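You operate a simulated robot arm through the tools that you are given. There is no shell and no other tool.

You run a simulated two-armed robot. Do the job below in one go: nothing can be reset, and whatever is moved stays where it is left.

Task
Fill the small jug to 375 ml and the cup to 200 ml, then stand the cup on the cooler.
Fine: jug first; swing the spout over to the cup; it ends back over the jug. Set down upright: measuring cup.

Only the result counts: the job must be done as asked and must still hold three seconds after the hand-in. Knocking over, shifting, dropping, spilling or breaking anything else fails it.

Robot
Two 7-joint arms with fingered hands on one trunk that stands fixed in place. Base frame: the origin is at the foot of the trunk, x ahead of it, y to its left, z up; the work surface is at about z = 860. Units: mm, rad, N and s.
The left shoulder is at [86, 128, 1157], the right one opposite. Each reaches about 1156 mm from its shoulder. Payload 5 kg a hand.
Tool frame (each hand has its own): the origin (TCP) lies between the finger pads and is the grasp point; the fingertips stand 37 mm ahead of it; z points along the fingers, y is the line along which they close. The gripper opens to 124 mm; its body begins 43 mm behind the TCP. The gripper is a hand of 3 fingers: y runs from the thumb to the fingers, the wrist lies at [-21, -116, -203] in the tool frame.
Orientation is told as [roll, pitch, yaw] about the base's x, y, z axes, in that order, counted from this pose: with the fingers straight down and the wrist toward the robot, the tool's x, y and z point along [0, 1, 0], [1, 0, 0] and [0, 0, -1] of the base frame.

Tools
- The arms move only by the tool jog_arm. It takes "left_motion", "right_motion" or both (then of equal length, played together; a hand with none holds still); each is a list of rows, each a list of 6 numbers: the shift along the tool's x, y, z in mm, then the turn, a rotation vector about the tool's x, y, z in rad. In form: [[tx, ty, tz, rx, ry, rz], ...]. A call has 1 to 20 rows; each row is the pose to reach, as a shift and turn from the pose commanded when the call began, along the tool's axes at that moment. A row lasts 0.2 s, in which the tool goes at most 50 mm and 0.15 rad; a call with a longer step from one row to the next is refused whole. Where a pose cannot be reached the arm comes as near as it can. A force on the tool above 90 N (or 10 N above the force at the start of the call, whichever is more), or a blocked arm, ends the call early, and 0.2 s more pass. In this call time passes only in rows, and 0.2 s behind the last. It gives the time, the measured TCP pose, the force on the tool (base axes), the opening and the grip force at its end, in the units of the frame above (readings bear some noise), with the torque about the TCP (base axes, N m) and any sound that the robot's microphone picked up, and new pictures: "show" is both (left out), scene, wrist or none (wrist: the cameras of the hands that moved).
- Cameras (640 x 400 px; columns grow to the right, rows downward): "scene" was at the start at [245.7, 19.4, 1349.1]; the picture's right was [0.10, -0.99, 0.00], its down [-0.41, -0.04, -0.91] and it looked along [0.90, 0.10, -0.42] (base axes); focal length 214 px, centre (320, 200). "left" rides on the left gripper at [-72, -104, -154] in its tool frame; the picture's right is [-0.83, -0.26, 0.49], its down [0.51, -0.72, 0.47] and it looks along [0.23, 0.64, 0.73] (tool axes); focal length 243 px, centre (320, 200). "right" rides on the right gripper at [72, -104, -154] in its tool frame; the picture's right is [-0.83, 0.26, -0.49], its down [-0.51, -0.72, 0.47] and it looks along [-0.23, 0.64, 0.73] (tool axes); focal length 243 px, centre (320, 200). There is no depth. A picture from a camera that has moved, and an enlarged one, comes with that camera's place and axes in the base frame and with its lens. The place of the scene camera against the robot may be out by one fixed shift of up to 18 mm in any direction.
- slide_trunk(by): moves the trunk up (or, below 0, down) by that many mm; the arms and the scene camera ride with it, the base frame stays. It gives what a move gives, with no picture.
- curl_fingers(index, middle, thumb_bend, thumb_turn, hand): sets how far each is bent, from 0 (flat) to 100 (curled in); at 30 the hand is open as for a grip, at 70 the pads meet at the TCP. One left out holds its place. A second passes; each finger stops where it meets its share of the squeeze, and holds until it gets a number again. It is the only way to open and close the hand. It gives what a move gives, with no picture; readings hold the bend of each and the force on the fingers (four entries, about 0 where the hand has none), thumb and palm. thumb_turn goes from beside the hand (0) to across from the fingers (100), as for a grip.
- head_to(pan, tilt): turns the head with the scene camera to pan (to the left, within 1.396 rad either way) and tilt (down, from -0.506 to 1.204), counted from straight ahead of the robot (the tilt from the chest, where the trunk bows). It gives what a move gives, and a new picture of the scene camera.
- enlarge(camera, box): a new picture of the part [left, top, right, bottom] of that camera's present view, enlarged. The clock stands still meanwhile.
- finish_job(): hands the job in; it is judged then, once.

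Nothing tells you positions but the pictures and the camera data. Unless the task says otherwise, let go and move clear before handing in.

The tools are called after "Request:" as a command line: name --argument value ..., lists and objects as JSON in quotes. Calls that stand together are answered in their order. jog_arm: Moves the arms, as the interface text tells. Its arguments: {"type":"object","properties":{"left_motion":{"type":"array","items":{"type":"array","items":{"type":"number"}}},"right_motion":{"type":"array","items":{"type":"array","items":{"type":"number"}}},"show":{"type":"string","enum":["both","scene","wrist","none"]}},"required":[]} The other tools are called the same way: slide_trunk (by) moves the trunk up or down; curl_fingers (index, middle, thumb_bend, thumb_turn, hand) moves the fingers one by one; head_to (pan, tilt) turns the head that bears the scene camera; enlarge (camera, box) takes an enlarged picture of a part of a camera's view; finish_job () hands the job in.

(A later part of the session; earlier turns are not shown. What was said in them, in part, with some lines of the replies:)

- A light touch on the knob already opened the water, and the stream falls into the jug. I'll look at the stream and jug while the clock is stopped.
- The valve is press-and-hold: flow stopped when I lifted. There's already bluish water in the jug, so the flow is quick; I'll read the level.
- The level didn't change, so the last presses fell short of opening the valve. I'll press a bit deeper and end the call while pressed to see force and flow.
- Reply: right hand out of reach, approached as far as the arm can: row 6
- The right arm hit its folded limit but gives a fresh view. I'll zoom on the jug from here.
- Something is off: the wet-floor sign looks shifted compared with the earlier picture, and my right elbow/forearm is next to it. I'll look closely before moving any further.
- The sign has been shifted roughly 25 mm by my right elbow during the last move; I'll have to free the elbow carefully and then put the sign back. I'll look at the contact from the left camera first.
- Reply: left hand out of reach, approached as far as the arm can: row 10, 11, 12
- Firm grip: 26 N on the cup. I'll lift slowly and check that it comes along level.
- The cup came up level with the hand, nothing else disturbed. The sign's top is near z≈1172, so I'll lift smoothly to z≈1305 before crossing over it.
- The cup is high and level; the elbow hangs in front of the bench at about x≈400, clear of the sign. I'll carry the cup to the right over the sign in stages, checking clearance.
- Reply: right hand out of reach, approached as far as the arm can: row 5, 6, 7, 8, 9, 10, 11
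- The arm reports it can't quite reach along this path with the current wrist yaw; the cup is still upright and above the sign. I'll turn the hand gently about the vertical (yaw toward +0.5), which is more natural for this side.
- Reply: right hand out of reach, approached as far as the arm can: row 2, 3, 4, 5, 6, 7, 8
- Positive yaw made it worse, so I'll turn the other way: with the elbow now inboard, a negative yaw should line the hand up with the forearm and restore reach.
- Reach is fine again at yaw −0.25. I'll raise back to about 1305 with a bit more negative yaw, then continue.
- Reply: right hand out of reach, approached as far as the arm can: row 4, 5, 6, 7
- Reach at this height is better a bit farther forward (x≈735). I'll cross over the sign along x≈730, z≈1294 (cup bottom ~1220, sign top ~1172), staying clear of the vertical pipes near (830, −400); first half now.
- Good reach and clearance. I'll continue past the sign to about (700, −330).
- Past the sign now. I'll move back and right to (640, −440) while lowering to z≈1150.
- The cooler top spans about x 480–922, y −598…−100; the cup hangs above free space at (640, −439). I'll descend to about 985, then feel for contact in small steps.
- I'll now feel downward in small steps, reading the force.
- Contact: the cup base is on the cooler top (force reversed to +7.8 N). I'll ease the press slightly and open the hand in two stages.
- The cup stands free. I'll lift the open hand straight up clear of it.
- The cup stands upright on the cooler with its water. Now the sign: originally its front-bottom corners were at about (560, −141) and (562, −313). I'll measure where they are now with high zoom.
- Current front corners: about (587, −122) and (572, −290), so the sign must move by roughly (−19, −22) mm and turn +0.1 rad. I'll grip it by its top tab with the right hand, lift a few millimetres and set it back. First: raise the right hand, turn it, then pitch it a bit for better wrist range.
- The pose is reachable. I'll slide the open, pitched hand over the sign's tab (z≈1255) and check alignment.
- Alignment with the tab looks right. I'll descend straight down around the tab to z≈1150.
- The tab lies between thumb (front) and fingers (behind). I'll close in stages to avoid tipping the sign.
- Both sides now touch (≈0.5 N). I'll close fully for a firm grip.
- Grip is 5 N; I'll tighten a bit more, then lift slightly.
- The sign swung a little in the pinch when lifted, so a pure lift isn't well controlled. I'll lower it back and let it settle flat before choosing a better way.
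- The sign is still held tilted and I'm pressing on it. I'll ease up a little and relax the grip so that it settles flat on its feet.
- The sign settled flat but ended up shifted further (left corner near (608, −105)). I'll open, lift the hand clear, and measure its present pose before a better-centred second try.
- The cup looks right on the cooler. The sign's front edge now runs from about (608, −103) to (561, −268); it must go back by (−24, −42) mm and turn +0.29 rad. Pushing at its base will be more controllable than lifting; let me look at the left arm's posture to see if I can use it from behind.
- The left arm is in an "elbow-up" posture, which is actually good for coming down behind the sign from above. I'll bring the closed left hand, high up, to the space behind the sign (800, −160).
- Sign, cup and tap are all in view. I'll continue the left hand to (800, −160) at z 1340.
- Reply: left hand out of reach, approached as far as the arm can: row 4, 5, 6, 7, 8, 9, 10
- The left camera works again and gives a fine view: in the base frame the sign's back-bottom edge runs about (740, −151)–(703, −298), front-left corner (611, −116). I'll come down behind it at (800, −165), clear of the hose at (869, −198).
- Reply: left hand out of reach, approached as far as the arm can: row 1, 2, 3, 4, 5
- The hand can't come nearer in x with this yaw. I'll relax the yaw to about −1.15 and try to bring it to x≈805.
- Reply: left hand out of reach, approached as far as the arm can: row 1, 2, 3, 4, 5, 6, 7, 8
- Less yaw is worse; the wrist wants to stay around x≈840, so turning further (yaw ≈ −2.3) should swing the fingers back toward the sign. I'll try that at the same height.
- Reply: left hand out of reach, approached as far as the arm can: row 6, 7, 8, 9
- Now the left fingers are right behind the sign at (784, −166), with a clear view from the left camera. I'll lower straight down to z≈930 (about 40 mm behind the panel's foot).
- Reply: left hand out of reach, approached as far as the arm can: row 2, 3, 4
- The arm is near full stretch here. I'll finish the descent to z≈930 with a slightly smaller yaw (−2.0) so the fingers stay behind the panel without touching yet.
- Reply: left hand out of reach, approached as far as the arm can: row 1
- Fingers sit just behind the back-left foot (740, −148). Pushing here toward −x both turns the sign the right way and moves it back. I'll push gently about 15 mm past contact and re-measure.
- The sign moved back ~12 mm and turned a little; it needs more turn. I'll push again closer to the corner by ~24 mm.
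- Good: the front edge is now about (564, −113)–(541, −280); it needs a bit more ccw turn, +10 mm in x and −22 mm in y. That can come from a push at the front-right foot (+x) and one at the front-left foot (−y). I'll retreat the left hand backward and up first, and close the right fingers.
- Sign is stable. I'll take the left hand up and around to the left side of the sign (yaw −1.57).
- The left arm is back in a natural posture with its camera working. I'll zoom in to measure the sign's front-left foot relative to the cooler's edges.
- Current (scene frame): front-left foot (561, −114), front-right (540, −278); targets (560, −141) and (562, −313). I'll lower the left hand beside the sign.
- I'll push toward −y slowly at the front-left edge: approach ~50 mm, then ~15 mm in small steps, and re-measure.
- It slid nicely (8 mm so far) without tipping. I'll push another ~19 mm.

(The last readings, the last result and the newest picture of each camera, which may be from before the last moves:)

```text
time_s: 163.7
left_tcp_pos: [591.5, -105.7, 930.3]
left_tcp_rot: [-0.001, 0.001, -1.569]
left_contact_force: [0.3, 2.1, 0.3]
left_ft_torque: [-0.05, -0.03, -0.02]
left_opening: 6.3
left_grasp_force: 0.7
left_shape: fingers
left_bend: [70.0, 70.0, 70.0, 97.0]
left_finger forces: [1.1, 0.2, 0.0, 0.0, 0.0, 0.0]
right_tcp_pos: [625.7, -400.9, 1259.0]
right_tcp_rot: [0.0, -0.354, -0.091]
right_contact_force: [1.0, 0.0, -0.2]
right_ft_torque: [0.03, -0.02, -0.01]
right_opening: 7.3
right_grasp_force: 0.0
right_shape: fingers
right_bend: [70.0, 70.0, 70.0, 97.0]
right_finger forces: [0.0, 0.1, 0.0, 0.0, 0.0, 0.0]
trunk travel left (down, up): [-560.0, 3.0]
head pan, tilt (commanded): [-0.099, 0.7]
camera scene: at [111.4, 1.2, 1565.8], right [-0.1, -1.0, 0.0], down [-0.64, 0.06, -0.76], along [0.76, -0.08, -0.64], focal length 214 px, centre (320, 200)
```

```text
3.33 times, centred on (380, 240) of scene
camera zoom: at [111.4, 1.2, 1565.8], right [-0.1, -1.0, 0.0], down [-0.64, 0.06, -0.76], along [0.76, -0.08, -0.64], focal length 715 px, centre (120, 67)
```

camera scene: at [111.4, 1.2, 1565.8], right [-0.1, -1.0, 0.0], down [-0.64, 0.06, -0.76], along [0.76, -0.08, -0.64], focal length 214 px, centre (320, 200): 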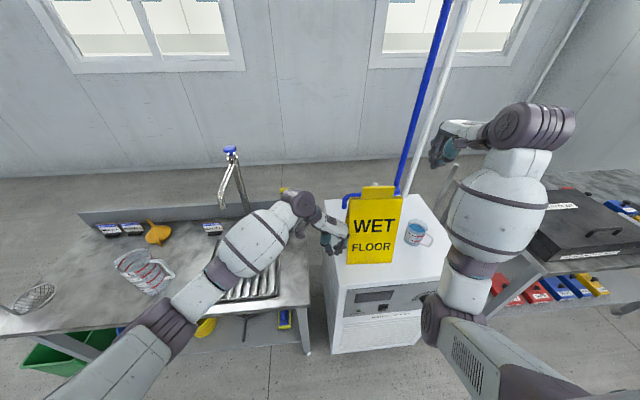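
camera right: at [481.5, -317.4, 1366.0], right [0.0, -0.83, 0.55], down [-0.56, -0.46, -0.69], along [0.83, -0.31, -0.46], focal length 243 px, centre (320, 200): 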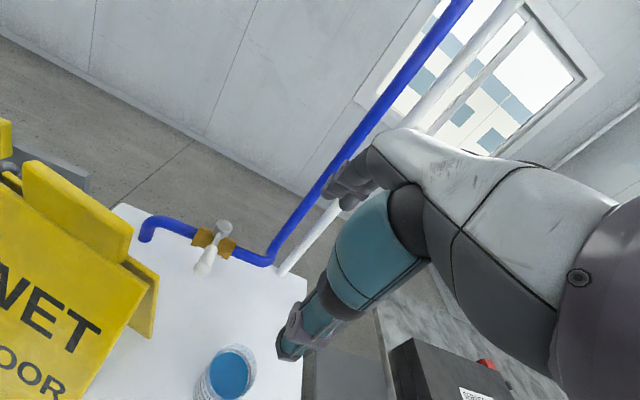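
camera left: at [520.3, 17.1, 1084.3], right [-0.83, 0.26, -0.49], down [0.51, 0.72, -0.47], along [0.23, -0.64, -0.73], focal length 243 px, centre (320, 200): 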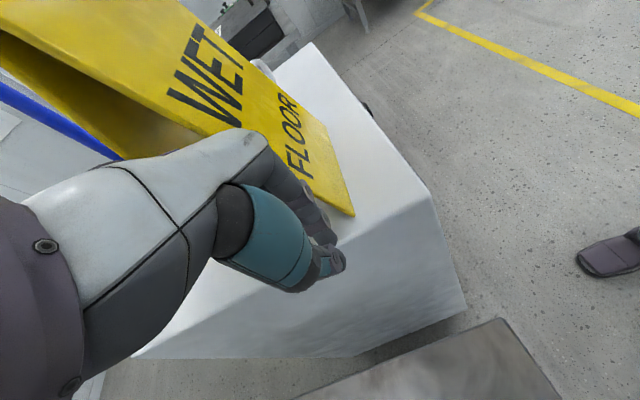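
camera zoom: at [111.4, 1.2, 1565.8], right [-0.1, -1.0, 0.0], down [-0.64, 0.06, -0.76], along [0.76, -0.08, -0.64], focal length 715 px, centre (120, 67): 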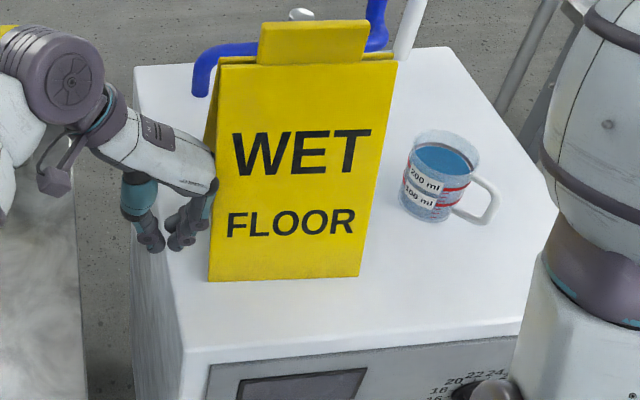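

Excellent: front-left foot is now at (555, −141) and front-right at (545, −312); only the right foot needs about +17 mm in x. I'll withdraw the left hand to the left and up, then bring the right hand around to the front.

Request:
jog_arm --left_motion '[[0, -30, 0, 0, 0, 0], [0, -70, 0, 0, 0, 0], [0, -90, -40, 0, 0, 0], [0, -100, -80, 0, 0, 0], [0, -100, -125, 0, 0, 0], [0, -100, -170, 0, 0, 0], [0, -140, -200, 0, 0, 0], [0, -185, -210, 0, 0, 0], [0, -230, -215, 0, 0, 0], [0, -275, -220, 0, 0, 0]]' --show "none"

Request:
jog_arm --right_motion '[[0, 0, 0, 0.09, 0, 0], [0, 0, 0, 0.18, 0, 0], [0, 0, 0, 0.27, 0, 0], [0, 0, 0, 0.355, 0, 0]]' --show "both"

Request:
enlarge --camera "scene" --box '[310, 180, 450, 300]'

```text
time_s: 165.9
left_tcp_pos: [591.0, 169.6, 1153.1]
left_tcp_rot: [0.0, -0.002, -1.57]
left_contact_force: [-0.7, 0.1, -0.6]
left_ft_torque: [-0.04, -0.02, 0.03]
left_opening: 6.7
left_grasp_force: 0.0
left_shape: fingers
left_bend: [70.0, 70.0, 70.0, 97.0]
left_finger forces: [0.0, 0.0, 0.0, 0.0, 0.1, 0.1]
right_tcp_pos: [624.4, -399.0, 1260.7]
right_tcp_rot: [0.0, -0.356, -0.088]
right_contact_force: [0.2, 1.1, 0.3]
right_ft_torque: [-0.07, 0.03, -0.03]
right_opening: 6.9
right_grasp_force: 0.1
right_shape: fingers
right_bend: [70.0, 70.0, 70.0, 97.0]
right_finger forces: [0.0, 0.0, 0.1, 0.1, 0.1, 0.0]
trunk travel left (down, up): [-560.0, 3.0]
head pan, tilt (commanded): [-0.099, 0.7]
```

```text
time_s: 166.9
left_tcp_pos: [591.1, 166.9, 1153.5]
left_tcp_rot: [0.0, -0.001, -1.572]
left_contact_force: [-0.2, -0.2, 0.4]
left_ft_torque: [0.03, 0.0, 0.0]
left_opening: 6.7
left_grasp_force: 0.1
left_shape: fingers
left_bend: [70.0, 70.0, 70.0, 97.0]
left_finger forces: [0.0, 0.0, 0.0, 0.1, 0.1, 0.0]
right_tcp_pos: [624.8, -401.1, 1258.7]
right_tcp_rot: [0.002, 0.002, -0.089]
right_contact_force: [-0.7, -0.2, -0.1]
right_ft_torque: [0.03, -0.02, 0.0]
right_opening: 7.3
right_grasp_force: 0.1
right_shape: fingers
right_bend: [70.0, 70.0, 70.0, 97.0]
right_finger forces: [0.0, 0.0, 0.1, 0.0, 0.0, 0.0]
trunk travel left (down, up): [-560.0, 3.0]
head pan, tilt (commanded): [-0.099, 0.7]
camera scene: at [110.9, 0.5, 1565.9], right [-0.1, -1.0, 0.0], down [-0.64, 0.06, -0.77], along [0.76, -0.08, -0.64], focal length 214 px, centre (320, 200)
camera right: at [528.5, -319.4, 1411.9], right [0.19, -0.85, 0.49], down [-0.76, -0.44, -0.47], along [0.62, -0.29, -0.73], focal length 243 px, centre (320, 200)
```

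scene: 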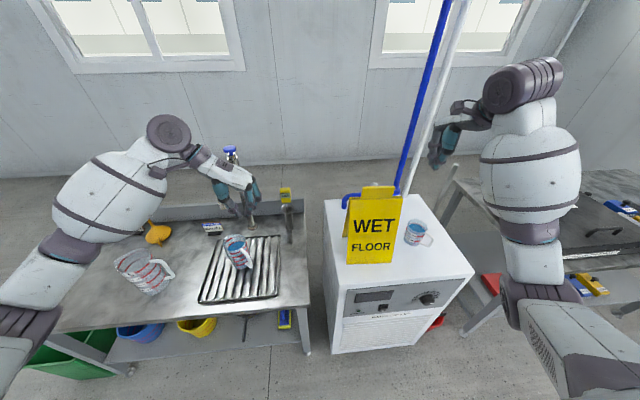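
right: 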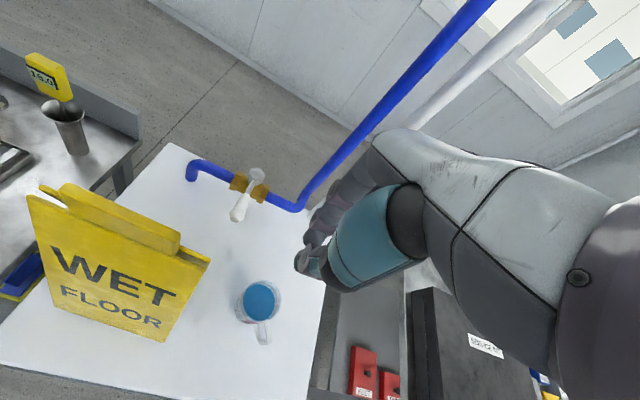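

```text
3.33 times, centred on (380, 240) of scene
camera zoom: at [110.9, 0.5, 1565.9], right [-0.1, -1.0, 0.0], down [-0.64, 0.06, -0.77], along [0.76, -0.08, -0.64], focal length 715 px, centre (120, 67)
```

zoom: 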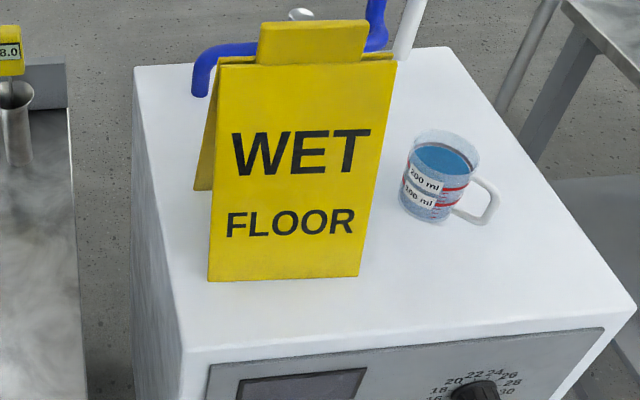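

The right arm also relaxed into an elbow-out posture. I'll bring the closed right hand down in front of the sign's right side, well clear of the cup.

Request:
jog_arm --right_motion '[[-2.8, -31, 15, 0, 0, 0], [-5.6, -62, 30, 0, 0, 0], [-8.3, -93, 45, 0, 0, 0], [-11.1, -124.5, 60, 0, 0, 0], [6, -135, 97, 0, 0, 0], [23, -145, 135, 0, 0, 0], [40, -155, 172, 0, 0, 0], [56.5, -165.7, 210, 0, 0, 0]]' --show "both"

```text
time_s: 168.7
left_tcp_pos: [590.4, 169.4, 1151.3]
left_tcp_rot: [-0.001, -0.001, -1.57]
left_contact_force: [-0.2, 0.5, 0.1]
left_ft_torque: [-0.03, 0.0, 0.01]
left_opening: 6.6
left_grasp_force: 0.0
left_shape: fingers
left_bend: [70.0, 70.0, 70.0, 97.0]
left_finger forces: [0.1, 0.0, 0.0, 0.1, 0.0, 0.0]
right_tcp_pos: [464.9, -326.2, 1048.1]
right_tcp_rot: [0.001, 0.0, -0.09]
right_contact_force: [-0.4, -0.5, 0.2]
right_ft_torque: [0.02, -0.03, 0.03]
right_opening: 7.1
right_grasp_force: 0.1
right_shape: fingers
right_bend: [70.0, 70.0, 70.0, 97.0]
right_finger forces: [0.0, 0.1, 0.0, 0.1, 0.0, 0.0]
trunk travel left (down, up): [-560.0, 3.0]
head pan, tilt (commanded): [-0.099, 0.7]
camera scene: at [111.2, 1.9, 1565.8], right [-0.1, -1.0, 0.0], down [-0.64, 0.06, -0.77], along [0.76, -0.08, -0.64], focal length 214 px, centre (320, 200)
camera right: at [367.5, -245.2, 1201.3], right [0.19, -0.85, 0.49], down [-0.76, -0.44, -0.47], along [0.62, -0.29, -0.73], focal length 243 px, centre (320, 200)
```

scene: 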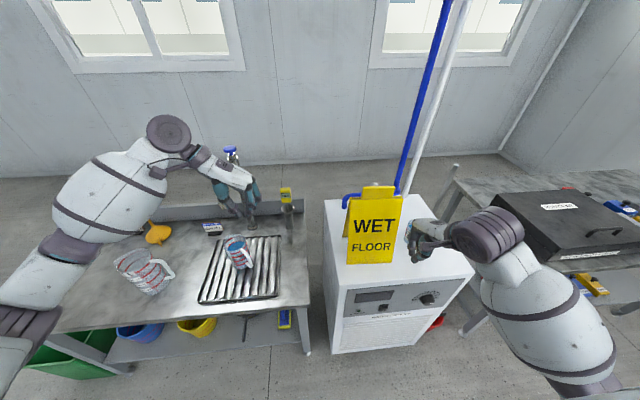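
right: 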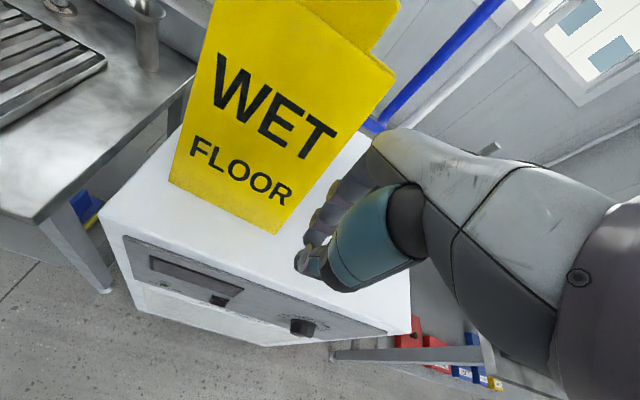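

The right hand is in front of the right foot of the sign. I'll lower it to z≈925 and align at y≈−303.

Request:
jog_arm --right_motion '[[8, -1, 31, 0, 0, 0], [16, -1.5, 62, 0, 0, 0], [22.9, -2, 93, 0, 0, 0], [22.9, -2, 123, 0, 0, 0]]' --show "wrist"

Request:
jog_arm --right_motion '[[0, 20, 0, 0, 0, 0], [0, 40, 0, 0, 0, 0], [0, 50, 0, 0, 0, 0], [0, 56, 0, 0, 0, 0], [0, 61, 0, 0, 0, 0]]' --show "both"

Request:
enlarge --camera "scene" --box '[310, 180, 450, 300]'

```text
time_s: 169.7
left_tcp_pos: [591.6, 167.8, 1151.2]
left_tcp_rot: [0.0, 0.0, -1.569]
left_contact_force: [0.1, -0.3, -0.2]
left_ft_torque: [0.0, -0.03, 0.01]
left_opening: 6.9
left_grasp_force: 0.0
left_shape: fingers
left_bend: [70.0, 70.0, 70.0, 97.0]
left_finger forces: [0.1, 0.0, 0.1, 0.0, 0.0, 0.0]
right_tcp_pos: [464.7, -307.7, 926.7]
right_tcp_rot: [0.0, -0.001, -0.088]
right_contact_force: [-0.2, 0.8, -0.1]
right_ft_torque: [0.0, 0.02, -0.02]
right_opening: 7.1
right_grasp_force: 0.0
right_shape: fingers
right_bend: [70.0, 70.0, 70.0, 97.0]
right_finger forces: [0.0, 0.1, 0.0, 0.1, 0.1, 0.0]
trunk travel left (down, up): [-560.0, 3.0]
head pan, tilt (commanded): [-0.099, 0.7]
camera right: at [367.7, -225.0, 1079.3], right [0.19, -0.85, 0.49], down [-0.76, -0.44, -0.47], along [0.62, -0.29, -0.73], focal length 243 px, centre (320, 200)
```

right: 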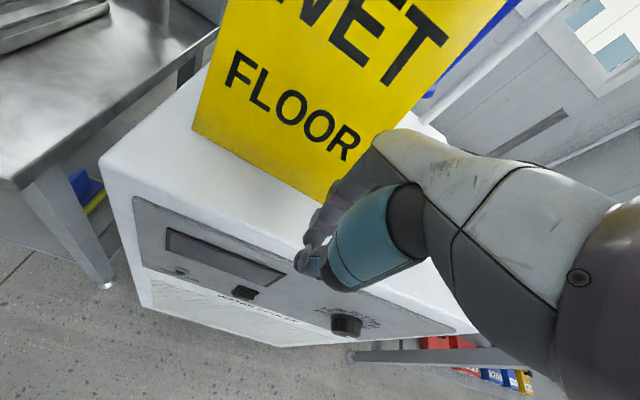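

```text
time_s: 170.9
left_tcp_pos: [590.9, 168.2, 1151.6]
left_tcp_rot: [-0.002, -0.001, -1.57]
left_contact_force: [0.5, 0.3, 0.0]
left_ft_torque: [0.0, 0.03, 0.01]
left_opening: 6.7
left_grasp_force: 0.0
left_shape: fingers
left_bend: [70.0, 70.0, 70.0, 97.0]
left_finger forces: [0.1, 0.1, 0.1, 0.0, 0.1, 0.0]
right_tcp_pos: [526.9, -311.0, 925.7]
right_tcp_rot: [0.003, 0.0, -0.087]
right_contact_force: [0.3, -0.4, 0.3]
right_ft_torque: [-0.01, -0.04, -0.02]
right_opening: 6.6
right_grasp_force: 1.0
right_shape: fingers
right_bend: [70.0, 70.0, 70.0, 97.0]
right_finger forces: [0.3, 0.5, 0.1, 0.0, 0.1, 0.0]
trunk travel left (down, up): [-560.0, 3.0]
head pan, tilt (commanded): [-0.099, 0.7]
camera scene: at [111.5, 1.3, 1565.8], right [-0.1, -1.0, 0.0], down [-0.64, 0.06, -0.76], along [0.76, -0.08, -0.64], focal length 214 px, centre (320, 200)
camera right: at [430.0, -229.5, 1078.8], right [0.19, -0.85, 0.49], down [-0.76, -0.44, -0.47], along [0.62, -0.29, -0.73], focal length 243 px, centre (320, 200)
```

scene: 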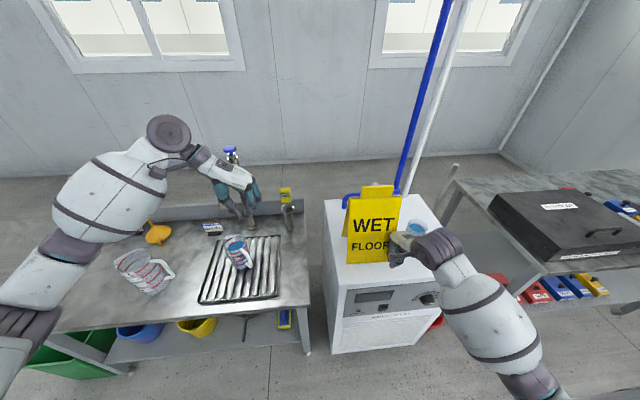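
right: 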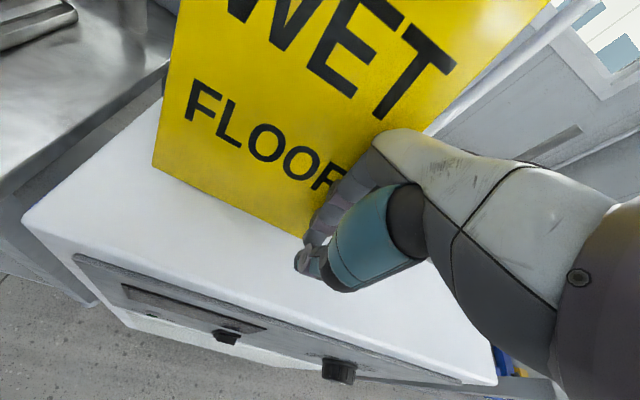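

```text
3.33 times, centred on (380, 240) of scene
camera zoom: at [111.5, 1.3, 1565.8], right [-0.1, -1.0, 0.0], down [-0.64, 0.06, -0.76], along [0.76, -0.08, -0.64], focal length 715 px, centre (120, 67)
```

zoom: 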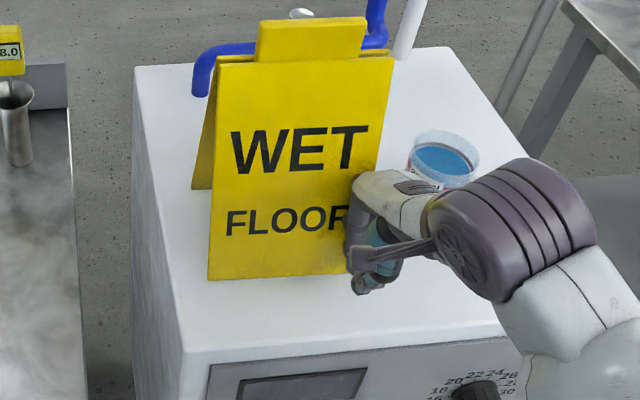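

Contact made and the right foot has started moving. I'll push ~8 mm more and then back off to measure.

Request:
jog_arm --right_motion '[[0, 4, 0, 0, 0, 0], [0, 8, 0, 0, 0, 0], [0, 0, 0, 0, 0, 0], [0, -30, 0, 0, 0, 0], [0, -60, 0, 0, 0, 0], [0, -60, -40, 0, 0, 0], [-30, -60, -75, 0, 0, 0]]' --show "scene"

Request:
enlarge --camera "scene" --box '[310, 180, 450, 300]'

Request:
enlarge --camera "right" --box '[100, 60, 420, 300]'

```text
time_s: 172.5
left_tcp_pos: [590.9, 167.4, 1153.1]
left_tcp_rot: [0.002, 0.002, -1.571]
left_contact_force: [1.1, -0.7, 0.4]
left_ft_torque: [0.05, -0.01, 0.0]
left_opening: 6.8
left_grasp_force: 0.0
left_shape: fingers
left_bend: [70.0, 70.0, 70.0, 97.0]
left_finger forces: [0.1, 0.0, 0.0, 0.0, 0.0, 0.0]
right_tcp_pos: [466.1, -337.2, 1002.6]
right_tcp_rot: [0.001, 0.0, -0.088]
right_contact_force: [-0.1, -0.3, -0.5]
right_ft_torque: [0.0, -0.04, -0.01]
right_opening: 6.9
right_grasp_force: 0.0
right_shape: fingers
right_bend: [70.0, 70.0, 70.0, 97.0]
right_finger forces: [0.0, 0.0, 0.0, 0.0, 0.0, 0.0]
trunk travel left (down, up): [-560.0, 3.0]
head pan, tilt (commanded): [-0.099, 0.7]
camera scene: at [110.3, -0.3, 1565.9], right [-0.1, -1.0, 0.0], down [-0.64, 0.06, -0.77], along [0.76, -0.08, -0.64], focal length 214 px, centre (320, 200)
```

scene: 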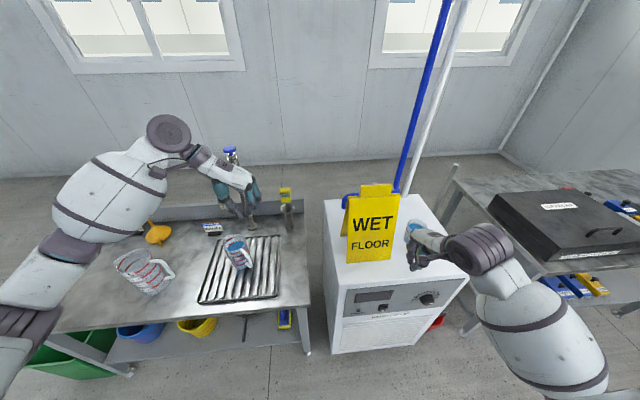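

```text
3.33 times, centred on (380, 240) of scene
camera zoom: at [110.3, -0.3, 1565.9], right [-0.1, -1.0, 0.0], down [-0.64, 0.06, -0.77], along [0.76, -0.08, -0.64], focal length 715 px, centre (120, 67)
```

zoom: 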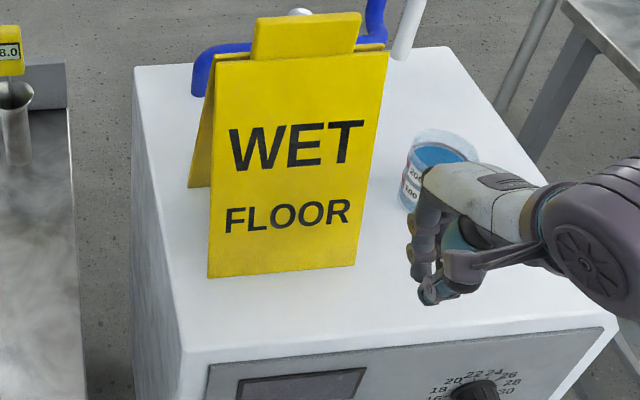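

```text
1.67 times, centred on (260, 180) of right
camera zoom: at [367.1, -255.3, 1155.6], right [0.19, -0.85, 0.49], down [-0.76, -0.44, -0.47], along [0.62, -0.29, -0.73], focal length 404 px, centre (420, 233)
```

zoom: 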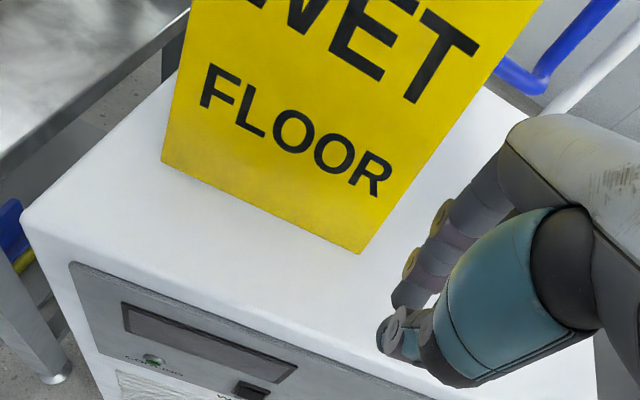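

The sign's feet now measure (558, −143) and (557, −311) against the original (560, −141) and (562, −313) — within about 5 mm. I'll move the right hand away and verify from other head poses.

Request:
jog_arm --right_motion '[[-20, -10, -30, 0, 0, 0], [-50, -20, -60, 0, 0, 0], [-80, -20, -90, 0, 0, 0], [-110, -20, -125, 0, 0, 0], [-140, -20, -160, 0, 0, 0]]' --show "none"

Request:
head_to --pan -0.1 --tilt 0.9

Request:
enlarge --camera "scene" --box '[320, 100, 440, 220]'

Request:
head_to --pan -0.3 --tilt 0.75

Request:
enlarge --camera "scene" --box '[240, 140, 400, 280]'

```text
time_s: 173.7
left_tcp_pos: [590.6, 167.8, 1152.6]
left_tcp_rot: [0.001, 0.0, -1.573]
left_contact_force: [-0.8, 0.5, 0.5]
left_ft_torque: [0.0, 0.01, 0.02]
left_opening: 6.9
left_grasp_force: 0.1
left_shape: fingers
left_bend: [70.0, 70.0, 70.0, 97.0]
left_finger forces: [0.0, 0.0, 0.0, 0.0, 0.0, 0.1]
right_tcp_pos: [433.1, -474.7, 1163.3]
right_tcp_rot: [0.001, 0.0, -0.09]
right_contact_force: [-0.3, -0.3, 0.0]
right_ft_torque: [0.02, 0.0, -0.02]
right_opening: 6.9
right_grasp_force: 0.0
right_shape: fingers
right_bend: [70.0, 70.0, 70.0, 97.0]
right_finger forces: [0.0, 0.0, 0.0, 0.1, 0.0, 0.0]
trunk travel left (down, up): [-560.0, 3.0]
head pan, tilt (commanded): [-0.099, 0.7]
```

```text
time_s: 174.4
left_tcp_pos: [590.8, 167.1, 1151.0]
left_tcp_rot: [0.0, 0.001, -1.571]
left_contact_force: [0.3, -0.6, 0.3]
left_ft_torque: [-0.03, -0.03, -0.04]
left_opening: 6.4
left_grasp_force: 0.2
left_shape: fingers
left_bend: [70.0, 70.0, 70.0, 97.0]
left_finger forces: [0.0, 0.0, 0.0, 0.1, 0.0, 0.0]
right_tcp_pos: [433.4, -473.1, 1162.7]
right_tcp_rot: [0.002, 0.0, -0.089]
right_contact_force: [-0.4, -0.6, 0.4]
right_ft_torque: [0.03, 0.01, 0.02]
right_opening: 6.8
right_grasp_force: 0.0
right_shape: fingers
right_bend: [70.0, 70.0, 70.0, 97.0]
right_finger forces: [0.0, 0.0, 0.0, 0.0, 0.1, 0.0]
trunk travel left (down, up): [-560.0, 3.0]
head pan, tilt (commanded): [-0.099, 0.901]
camera scene: at [102.3, 2.4, 1549.7], right [-0.1, -1.0, 0.0], down [-0.78, 0.08, -0.62], along [0.62, -0.06, -0.78], focal length 214 px, centre (320, 200)
```

scene: 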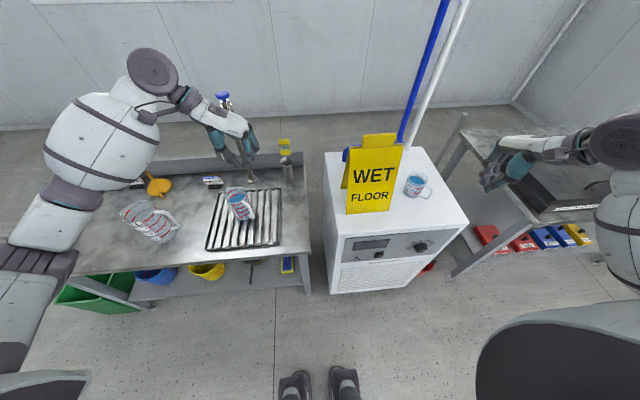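

```text
3.33 times, centred on (380, 160) of scene
camera zoom: at [102.3, 2.4, 1549.7], right [-0.1, -1.0, 0.0], down [-0.78, 0.08, -0.62], along [0.62, -0.06, -0.78], focal length 715 px, centre (120, 333)
```

zoom: 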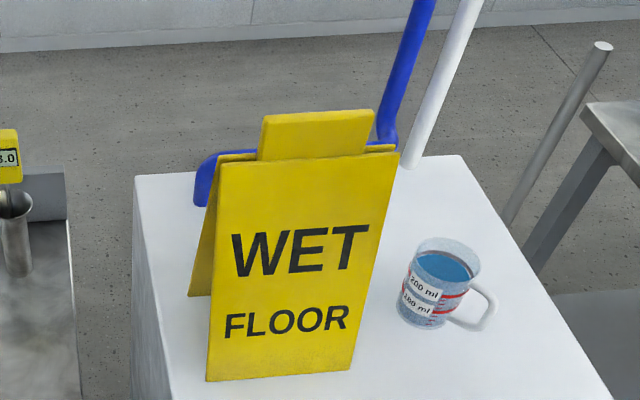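

```text
time_s: 175.2
left_tcp_pos: [590.0, 167.0, 1151.5]
left_tcp_rot: [0.0, 0.0, -1.571]
left_contact_force: [-0.5, -0.2, 0.9]
left_ft_torque: [-0.03, 0.05, 0.03]
left_opening: 7.0
left_grasp_force: 0.1
left_shape: fingers
left_bend: [70.0, 70.0, 70.0, 97.0]
left_finger forces: [0.0, 0.0, 0.1, 0.0, 0.0, 0.0]
right_tcp_pos: [434.5, -471.7, 1162.2]
right_tcp_rot: [0.002, 0.0, -0.089]
right_contact_force: [0.0, 0.1, -0.3]
right_ft_torque: [0.01, -0.03, -0.01]
right_opening: 6.7
right_grasp_force: 0.0
right_shape: fingers
right_bend: [70.0, 70.0, 70.0, 97.0]
right_finger forces: [0.1, 0.0, 0.0, 0.0, 0.0, 0.0]
trunk travel left (down, up): [-560.0, 3.0]
head pan, tilt (commanded): [-0.3, 0.75]
camera scene: at [106.2, -14.7, 1561.5], right [-0.3, -0.96, 0.0], down [-0.65, 0.2, -0.73], along [0.7, -0.22, -0.68], focal length 214 px, centre (320, 200)
```

scene: 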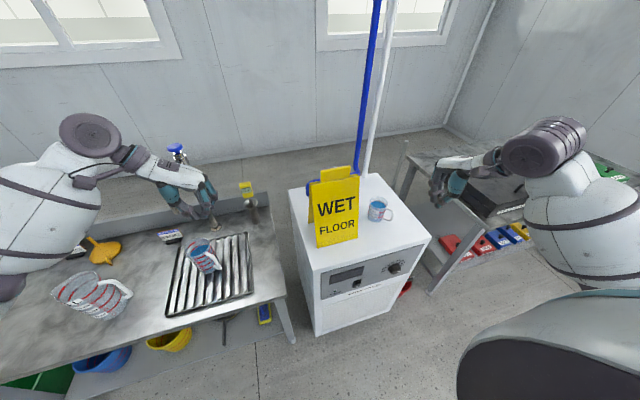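

```text
2.86 times, centred on (320, 210) of scene
camera zoom: at [106.2, -14.7, 1561.5], right [-0.3, -0.96, 0.0], down [-0.65, 0.2, -0.73], along [0.7, -0.22, -0.68], focal length 613 px, centre (320, 171)
```

zoom: 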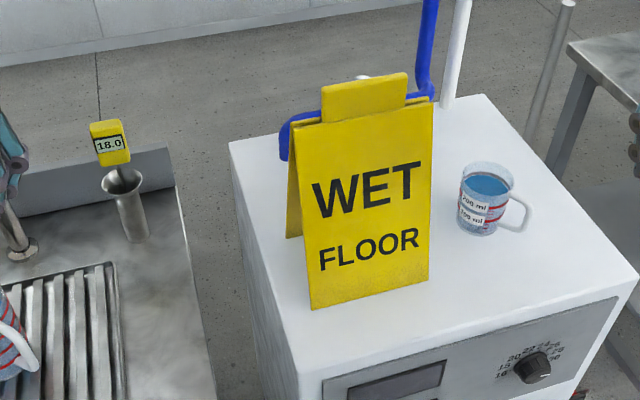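

Three views agree the sign is back within about 4 mm and 1° of its original place. Now I'll park the left arm up and to the left, and check the tap, jug and everything else.

Request:
jog_arm --left_motion '[[0, 0, -40, 0, 0, -0.05], [0, 0, -80, 0, 0, -0.1], [0, 0, -120, 0, 0, -0.2], [0, -40, -140, 0, 0, -0.3], [0, -85, -150, 0, 0, -0.4], [0, -130, -150, 0, 0, -0.5], [0, -175, -150, 0, 0, -0.6], [0, -215, -150, 0, 0, -0.65]]' --show "none"

Request:
head_to --pan 0.3 --tilt 0.6

Request:
enlarge --camera "scene" --box '[180, 130, 400, 350]'

Request:
enlarge --camera "scene" --box '[270, 230, 340, 300]'

```text
time_s: 177.0
left_tcp_pos: [594.0, 385.5, 1302.3]
left_tcp_rot: [0.001, -0.002, -0.92]
left_contact_force: [0.8, -0.3, -0.1]
left_ft_torque: [-0.02, -0.02, 0.0]
left_opening: 6.5
left_grasp_force: 0.1
left_shape: fingers
left_bend: [70.0, 70.0, 70.0, 97.0]
left_finger forces: [0.1, 0.0, 0.0, 0.0, 0.1, 0.0]
right_tcp_pos: [432.8, -471.9, 1163.0]
right_tcp_rot: [0.0, 0.001, -0.09]
right_contact_force: [0.1, 0.6, 0.8]
right_ft_torque: [-0.03, -0.03, 0.0]
right_opening: 6.8
right_grasp_force: 0.0
right_shape: fingers
right_bend: [70.0, 70.0, 70.0, 97.0]
right_finger forces: [0.0, 0.0, 0.0, 0.1, 0.1, 0.0]
trunk travel left (down, up): [-560.0, 3.0]
head pan, tilt (commanded): [-0.3, 0.75]
```

```text
time_s: 178.0
left_tcp_pos: [593.7, 383.1, 1301.2]
left_tcp_rot: [-0.001, 0.0, -0.921]
left_contact_force: [-1.0, -0.3, -0.3]
left_ft_torque: [-0.01, 0.01, 0.04]
left_opening: 6.7
left_grasp_force: 0.2
left_shape: fingers
left_bend: [70.0, 70.0, 70.0, 97.0]
left_finger forces: [0.0, 0.0, 0.0, 0.0, 0.0, 0.0]
right_tcp_pos: [432.7, -472.9, 1161.6]
right_tcp_rot: [0.003, 0.001, -0.09]
right_contact_force: [-1.1, 0.4, -0.8]
right_ft_torque: [0.0, -0.04, -0.03]
right_opening: 6.8
right_grasp_force: 0.0
right_shape: fingers
right_bend: [70.0, 70.0, 70.0, 97.0]
right_finger forces: [0.0, 0.0, 0.0, 0.1, 0.1, 0.0]
trunk travel left (down, up): [-560.0, 3.0]
head pan, tilt (commanded): [0.3, 0.6]
camera scene: at [111.3, 36.0, 1574.4], right [0.29, -0.96, 0.0], down [-0.54, -0.17, -0.82], along [0.79, 0.24, -0.57], focal length 214 px, centre (320, 200)
```

scene: 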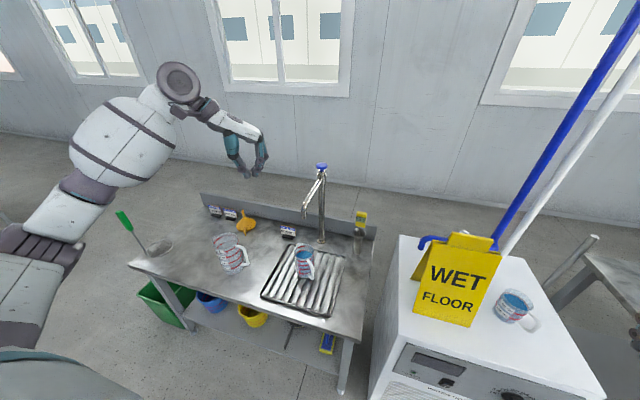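

```text
1.82 times, centred on (290, 240) of scene
camera zoom: at [111.3, 36.0, 1574.4], right [0.29, -0.96, 0.0], down [-0.54, -0.17, -0.82], along [0.79, 0.24, -0.57], focal length 390 px, centre (374, 127)
```

zoom: 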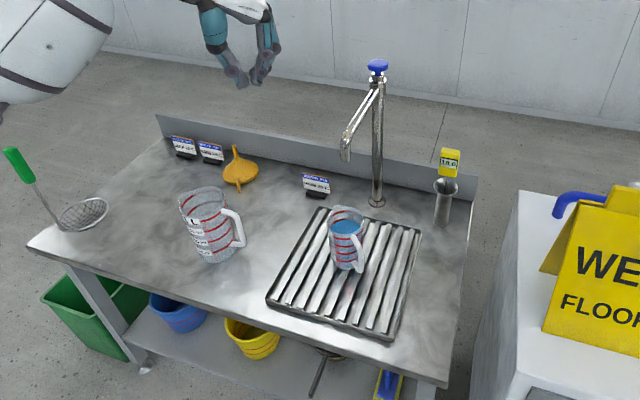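

```text
5.71 times, centred on (305, 265) of scene
camera zoom: at [111.3, 36.0, 1574.4], right [0.29, -0.96, 0.0], down [-0.54, -0.17, -0.82], along [0.79, 0.24, -0.57], focal length 1226 px, centre (406, -171)
```

zoom: 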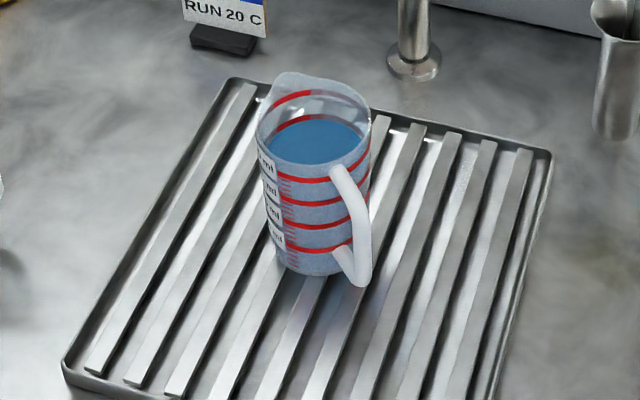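

Bench and tap look undisturbed, with the spout over the jug. To be sure about the jug's 375 ml I'll use the left hand as a low-angle camera in front of the bench (in free space).

Request:
jog_arm --left_motion '[[-8, -1.8, 10, 0, 0, -0.132], [-16, -3.6, 20, 0, 0, -0.264], [-24, -5.3, 30, 0, 0, -0.396], [-32, -7.1, 40, 0, 0, -0.528], [-40, -8.9, 50, 0, 0, -0.66], [-48, -10.7, 60, 0, 0, -0.792], [-56, -12.5, 70, 0, 0, -0.924], [-64, -14.2, 80, 0, 0, -1.056], [-72, -16, 90, 0, 0, -1.188], [-79.5, -17.8, 100, 0, 0, -1.32]]' --show "none"

Request:
jog_arm --left_motion '[[0, 0, 30, -0.1, 0, 0], [0, 0, 60, -0.2, 0, 0], [0, 0, 90, -0.3, 0, 0], [0, 0, 120, -0.4, 0, 0], [0, 0, 150, -0.5, 0, 0], [0, 0, 180, -0.6, 0, 0]]' --show "both"

```text
time_s: 180.2
left_tcp_pos: [519.0, 348.7, 1201.1]
left_tcp_rot: [0.001, 0.0, 0.403]
left_contact_force: [-0.2, 0.1, -0.1]
left_ft_torque: [0.0, 0.02, 0.0]
left_opening: 6.6
left_grasp_force: 0.0
left_shape: fingers
left_bend: [70.0, 70.0, 70.0, 97.0]
left_finger forces: [0.1, 0.0, 0.0, 0.0, 0.0, 0.0]
right_tcp_pos: [433.5, -473.2, 1160.5]
right_tcp_rot: [0.003, 0.004, -0.09]
right_contact_force: [-0.4, 0.6, 1.1]
right_ft_torque: [0.03, -0.01, 0.01]
right_opening: 6.9
right_grasp_force: 0.0
right_shape: fingers
right_bend: [70.0, 70.0, 70.0, 97.0]
right_finger forces: [0.0, 0.0, 0.0, 0.0, 0.0, 0.0]
trunk travel left (down, up): [-560.0, 3.0]
head pan, tilt (commanded): [0.3, 0.6]
```

```text
time_s: 181.6
left_tcp_pos: [515.9, 349.0, 1021.3]
left_tcp_rot: [0.0, -0.602, 0.4]
left_contact_force: [0.2, -0.4, -0.6]
left_ft_torque: [-0.01, 0.02, 0.01]
left_opening: 6.4
left_grasp_force: 0.1
left_shape: fingers
left_bend: [70.0, 70.0, 70.0, 97.0]
left_finger forces: [0.0, 0.1, 0.1, 0.0, 0.0, 0.0]
right_tcp_pos: [433.6, -472.9, 1162.8]
right_tcp_rot: [0.003, 0.0, -0.087]
right_contact_force: [-1.0, 0.3, 0.6]
right_ft_torque: [0.02, -0.01, -0.03]
right_opening: 6.4
right_grasp_force: 0.0
right_shape: fingers
right_bend: [70.0, 70.0, 70.0, 97.0]
right_finger forces: [0.0, 0.0, 0.0, 0.0, 0.0, 0.0]
trunk travel left (down, up): [-560.0, 3.0]
head pan, tilt (commanded): [0.3, 0.6]
camera scene: at [110.2, 35.5, 1574.5], right [0.3, -0.96, 0.0], down [-0.54, -0.17, -0.83], along [0.79, 0.24, -0.56], focal length 214 px, centre (320, 200)
camera left: at [387.2, 215.5, 1089.8], right [0.38, -0.74, -0.55], down [-0.5, 0.34, -0.8], along [0.78, 0.58, -0.24], focal length 243 px, centre (320, 200)
```

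scene: 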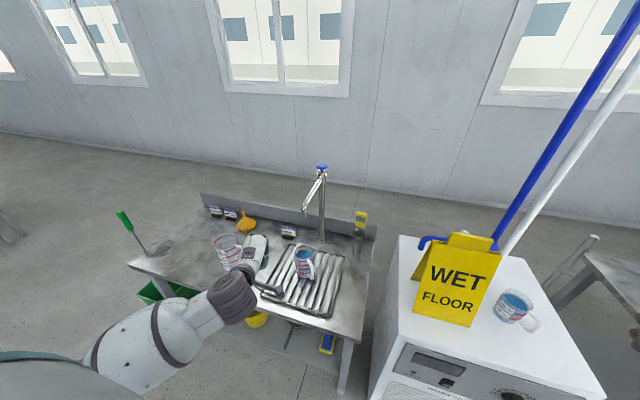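
left: 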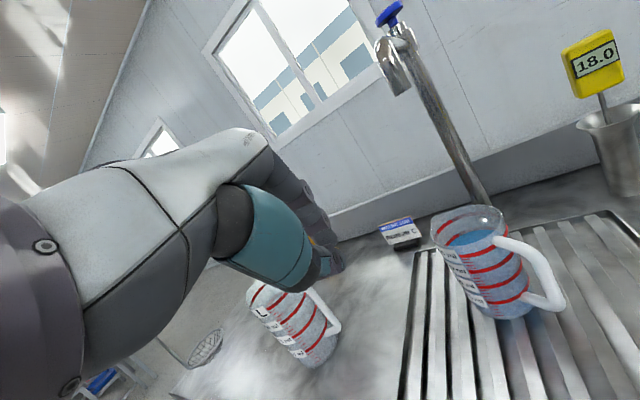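

A superb view of the jug. I'll lower the camera another 110 mm for a near-level reading.

Request:
jog_arm --left_motion '[[0, -21, 30, 0, 0, 0], [0, -42, 60, 0, 0, 0], [0, -62, 91, 0, 0, 0]]' --show "wrist"

Request:
enlarge --camera "left" --box '[420, 120, 580, 280]'

Request:
enlarge --camera "left" --box '[440, 130, 540, 210]'

```text
time_s: 182.4
left_tcp_pos: [518.1, 349.3, 910.9]
left_tcp_rot: [0.003, -0.6, 0.399]
left_contact_force: [-0.8, -0.4, -0.5]
left_ft_torque: [0.01, -0.02, 0.01]
left_opening: 6.3
left_grasp_force: 0.0
left_shape: fingers
left_bend: [70.0, 70.0, 70.0, 97.0]
left_finger forces: [0.0, 0.1, 0.0, 0.0, 0.0, 0.0]
right_tcp_pos: [432.9, -473.4, 1162.5]
right_tcp_rot: [0.0, 0.002, -0.089]
right_contact_force: [0.7, -0.4, 0.7]
right_ft_torque: [-0.01, -0.01, 0.01]
right_opening: 6.7
right_grasp_force: 0.1
right_shape: fingers
right_bend: [70.0, 70.0, 70.0, 97.0]
right_finger forces: [0.0, 0.0, 0.1, 0.1, 0.0, 0.0]
trunk travel left (down, up): [-560.0, 3.0]
head pan, tilt (commanded): [0.3, 0.6]
camera left: at [387.9, 216.1, 979.1], right [0.38, -0.74, -0.56], down [-0.5, 0.34, -0.8], along [0.78, 0.58, -0.24], focal length 243 px, centre (320, 200)
```

left: 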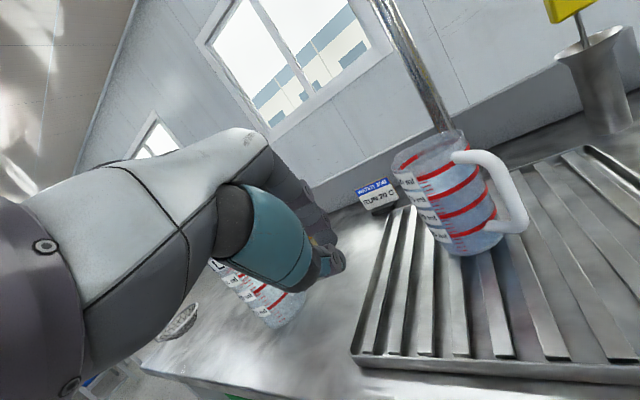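

```text
2.50 times, centred on (500, 200) of left
camera zoom: at [387.9, 216.1, 979.1], right [0.38, -0.74, -0.56], down [-0.5, 0.34, -0.8], along [0.78, 0.58, -0.24], focal length 606 px, centre (-130, 200)
```

zoom: 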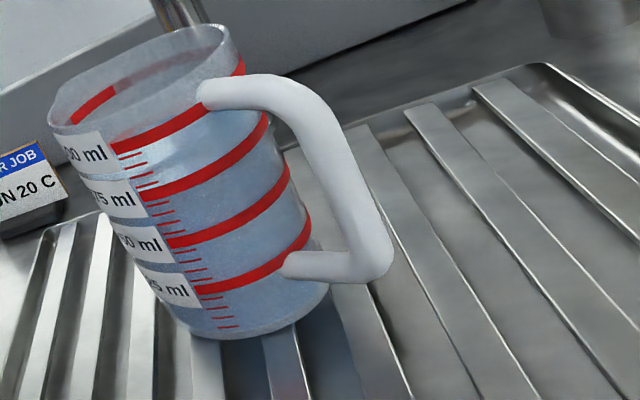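

```text
5.00 times, centred on (490, 170) of left
camera zoom: at [387.9, 216.1, 979.1], right [0.38, -0.74, -0.56], down [-0.5, 0.34, -0.8], along [0.78, 0.58, -0.24], focal length 1213 px, centre (-530, 350)
```

zoom: 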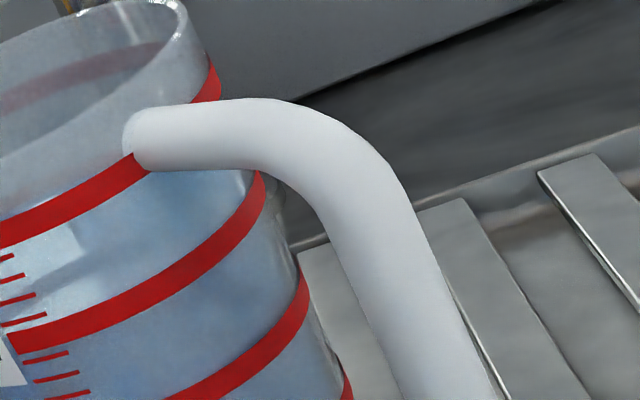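

Request:
enlarge --camera "left" --box '[390, 125, 490, 205]'

Request:
enlarge --camera "left" --box '[455, 150, 495, 185]'

Request:
enlarge --camera "left" --box '[395, 155, 450, 215]'

```text
5.00 times, centred on (440, 165) of left
camera zoom: at [387.9, 216.1, 979.1], right [0.38, -0.74, -0.56], down [-0.5, 0.34, -0.8], along [0.78, 0.58, -0.24], focal length 1213 px, centre (-280, 375)
```

zoom: 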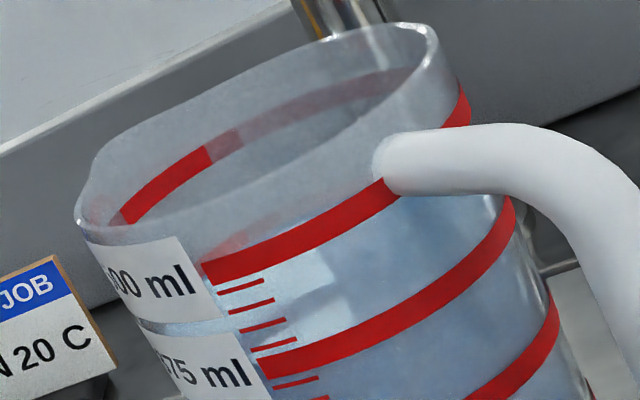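

```text
11.43 times, centred on (475, 168) of left
camera zoom: at [387.9, 216.1, 979.1], right [0.38, -0.74, -0.56], down [-0.5, 0.34, -0.8], along [0.78, 0.58, -0.24], focal length 2773 px, centre (-1451, 571)
```

zoom: 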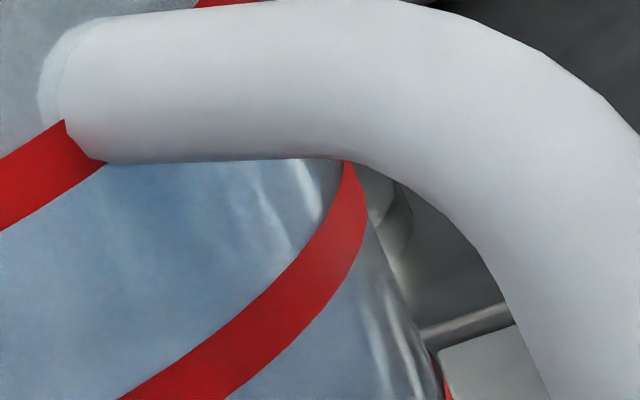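

```text
6.67 times, centred on (422, 185) of left
camera zoom: at [387.9, 216.1, 979.1], right [0.38, -0.74, -0.56], down [-0.5, 0.34, -0.8], along [0.78, 0.58, -0.24], focal length 1618 px, centre (-363, 300)
```

zoom: 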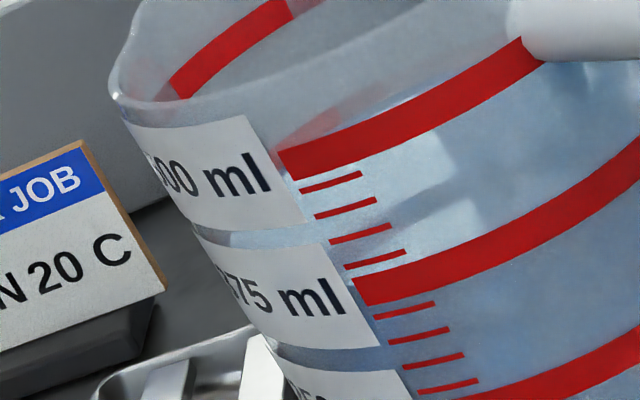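

From this low angle the water surface edge lies within ring 3's band — 375 ml confirmed as well as I can read it. I'll withdraw the left hand upward and take a last overall look.

Request:
jog_arm --left_motion '[[0, 21, -30, 0, 0, 0], [0, 42, -60, 0, 0, 0], [0, 62, -91, 0, 0, 0], [0, 84, -122, 0, 0, 0], [0, 105, -153, 0, 0, 0], [0, 126, -184, 0, 0, 0]]' --show "none"

Request:
head_to --pan 0.0 --tilt 0.7

Request:
enlarge --camera "scene" --box '[300, 160, 500, 300]'

Request:
enlarge --camera "scene" --box '[400, 200, 480, 260]'

Request:
enlarge --camera "scene" --box '[120, 120, 320, 320]'

```text
time_s: 183.8
left_tcp_pos: [525.6, 350.6, 1129.5]
left_tcp_rot: [-0.001, -0.598, 0.401]
left_contact_force: [0.9, 0.1, -1.3]
left_ft_torque: [-0.02, -0.01, 0.0]
left_opening: 6.4
left_grasp_force: 0.1
left_shape: fingers
left_bend: [70.0, 70.0, 70.0, 97.0]
left_finger forces: [0.0, 0.1, 0.0, 0.0, 0.0, 0.0]
left hand out of reach, approached as far as the arm can: row 6
right_tcp_pos: [434.5, -473.7, 1162.6]
right_tcp_rot: [0.0, 0.003, -0.089]
right_contact_force: [0.2, 0.1, -0.8]
right_ft_torque: [-0.04, 0.04, 0.01]
right_opening: 6.8
right_grasp_force: 0.1
right_shape: fingers
right_bend: [70.0, 70.0, 70.0, 97.0]
right_finger forces: [0.0, 0.0, 0.0, 0.1, 0.0, 0.1]
trunk travel left (down, up): [-560.0, 3.0]
head pan, tilt (commanded): [0.3, 0.6]
```

```text
time_s: 184.6
left_tcp_pos: [523.7, 349.9, 1130.5]
left_tcp_rot: [-0.001, -0.6, 0.4]
left_contact_force: [0.5, 1.0, 0.0]
left_ft_torque: [0.05, 0.01, 0.02]
left_opening: 6.4
left_grasp_force: 0.1
left_shape: fingers
left_bend: [70.0, 70.0, 70.0, 97.0]
left_finger forces: [0.0, 0.0, 0.1, 0.1, 0.1, 0.0]
right_tcp_pos: [432.7, -473.7, 1163.5]
right_tcp_rot: [0.0, 0.0, -0.09]
right_contact_force: [-0.2, 0.8, 1.6]
right_ft_torque: [-0.02, -0.01, 0.01]
right_opening: 6.8
right_grasp_force: 0.1
right_shape: fingers
right_bend: [70.0, 70.0, 70.0, 97.0]
right_finger forces: [0.0, 0.1, 0.0, 0.1, 0.0, 0.0]
trunk travel left (down, up): [-560.0, 3.0]
head pan, tilt (commanded): [0.0, 0.7]
camera scene: at [111.6, 9.7, 1565.8], right [0.0, -1.0, 0.0], down [-0.64, 0.0, -0.77], along [0.77, 0.0, -0.64], focal length 214 px, centre (320, 200)
```

scene: 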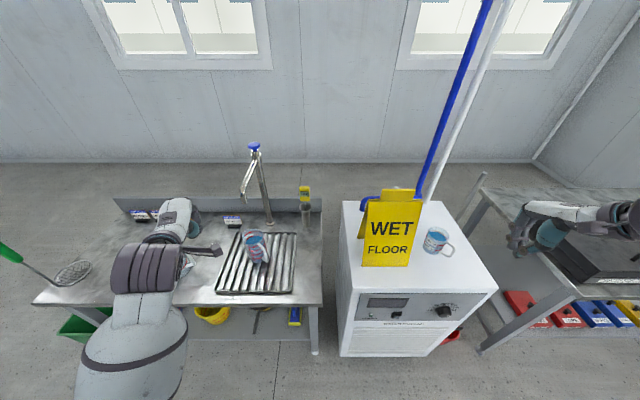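

```text
2.86 times, centred on (400, 230) of scene
camera zoom: at [111.6, 9.7, 1565.8], right [0.0, -1.0, 0.0], down [-0.64, 0.0, -0.77], along [0.77, 0.0, -0.64], focal length 613 px, centre (91, 114)
```

zoom: 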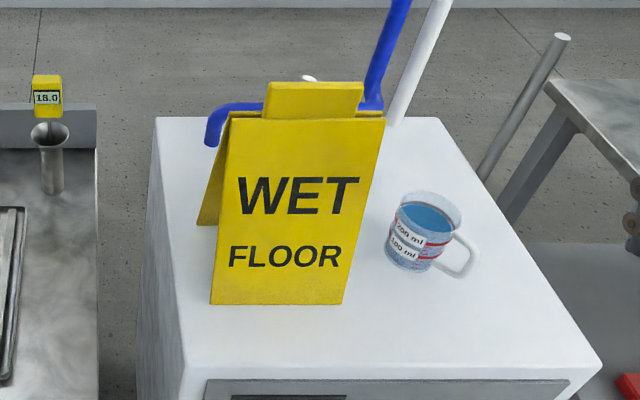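

```text
6.67 times, centred on (440, 230) of scene
camera zoom: at [111.6, 9.7, 1565.8], right [0.0, -1.0, 0.0], down [-0.64, 0.0, -0.77], along [0.77, 0.0, -0.64], focal length 1430 px, centre (-480, 0)
```

zoom: 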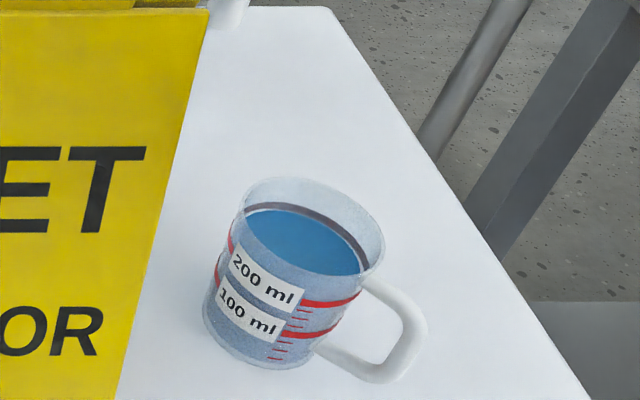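

```text
2.00 times, centred on (220, 220) of scene
camera zoom: at [111.6, 9.7, 1565.8], right [0.0, -1.0, 0.0], down [-0.64, 0.0, -0.77], along [0.77, 0.0, -0.64], focal length 429 px, centre (520, 160)
```

zoom: 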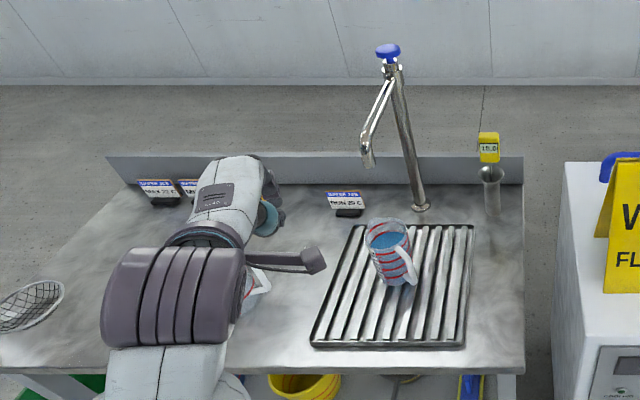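

All checks are good: jug at the 375 mark with the spout back over it, cup at the 200 mark standing upright on the cooler, sign back at its original feet positions (559, −144)/(559, −313), and both hands clear. I'm handing in.

Request:
finish_job

```text
The job is handed in.
```

I handed the job in with the jug and cup filled and the cup on the cooler. During the work I shifted the wet-floor sign and had to put it back. I don't have the judging result.

- **Jug:** filled first, to the 375 ml mark. From a low angle the water edge sits within that ring's band, which is about ±12 ml wide.
- **Cup:** filled to the 200 ml mark and standing upright on the cooler, to the right of the sign. I saw no water on the cooler.
- **Spout:** swung over to the cup and then back. It ended over the jug, within about 1 cm of the jug's centre.
- **Wet-floor sign:** my right elbow pushed it about 3 cm. My first attempt to lift it back, gripping it by its top, moved it further. I then pushed it back at its feet. The last camera checks put it within about 5 mm and 1° of where it started, standing upright.

Everything else on the bench looked undisturbed in the last pictures. Both hands are empty and clear, and the trunk is still raised to nearly full height.
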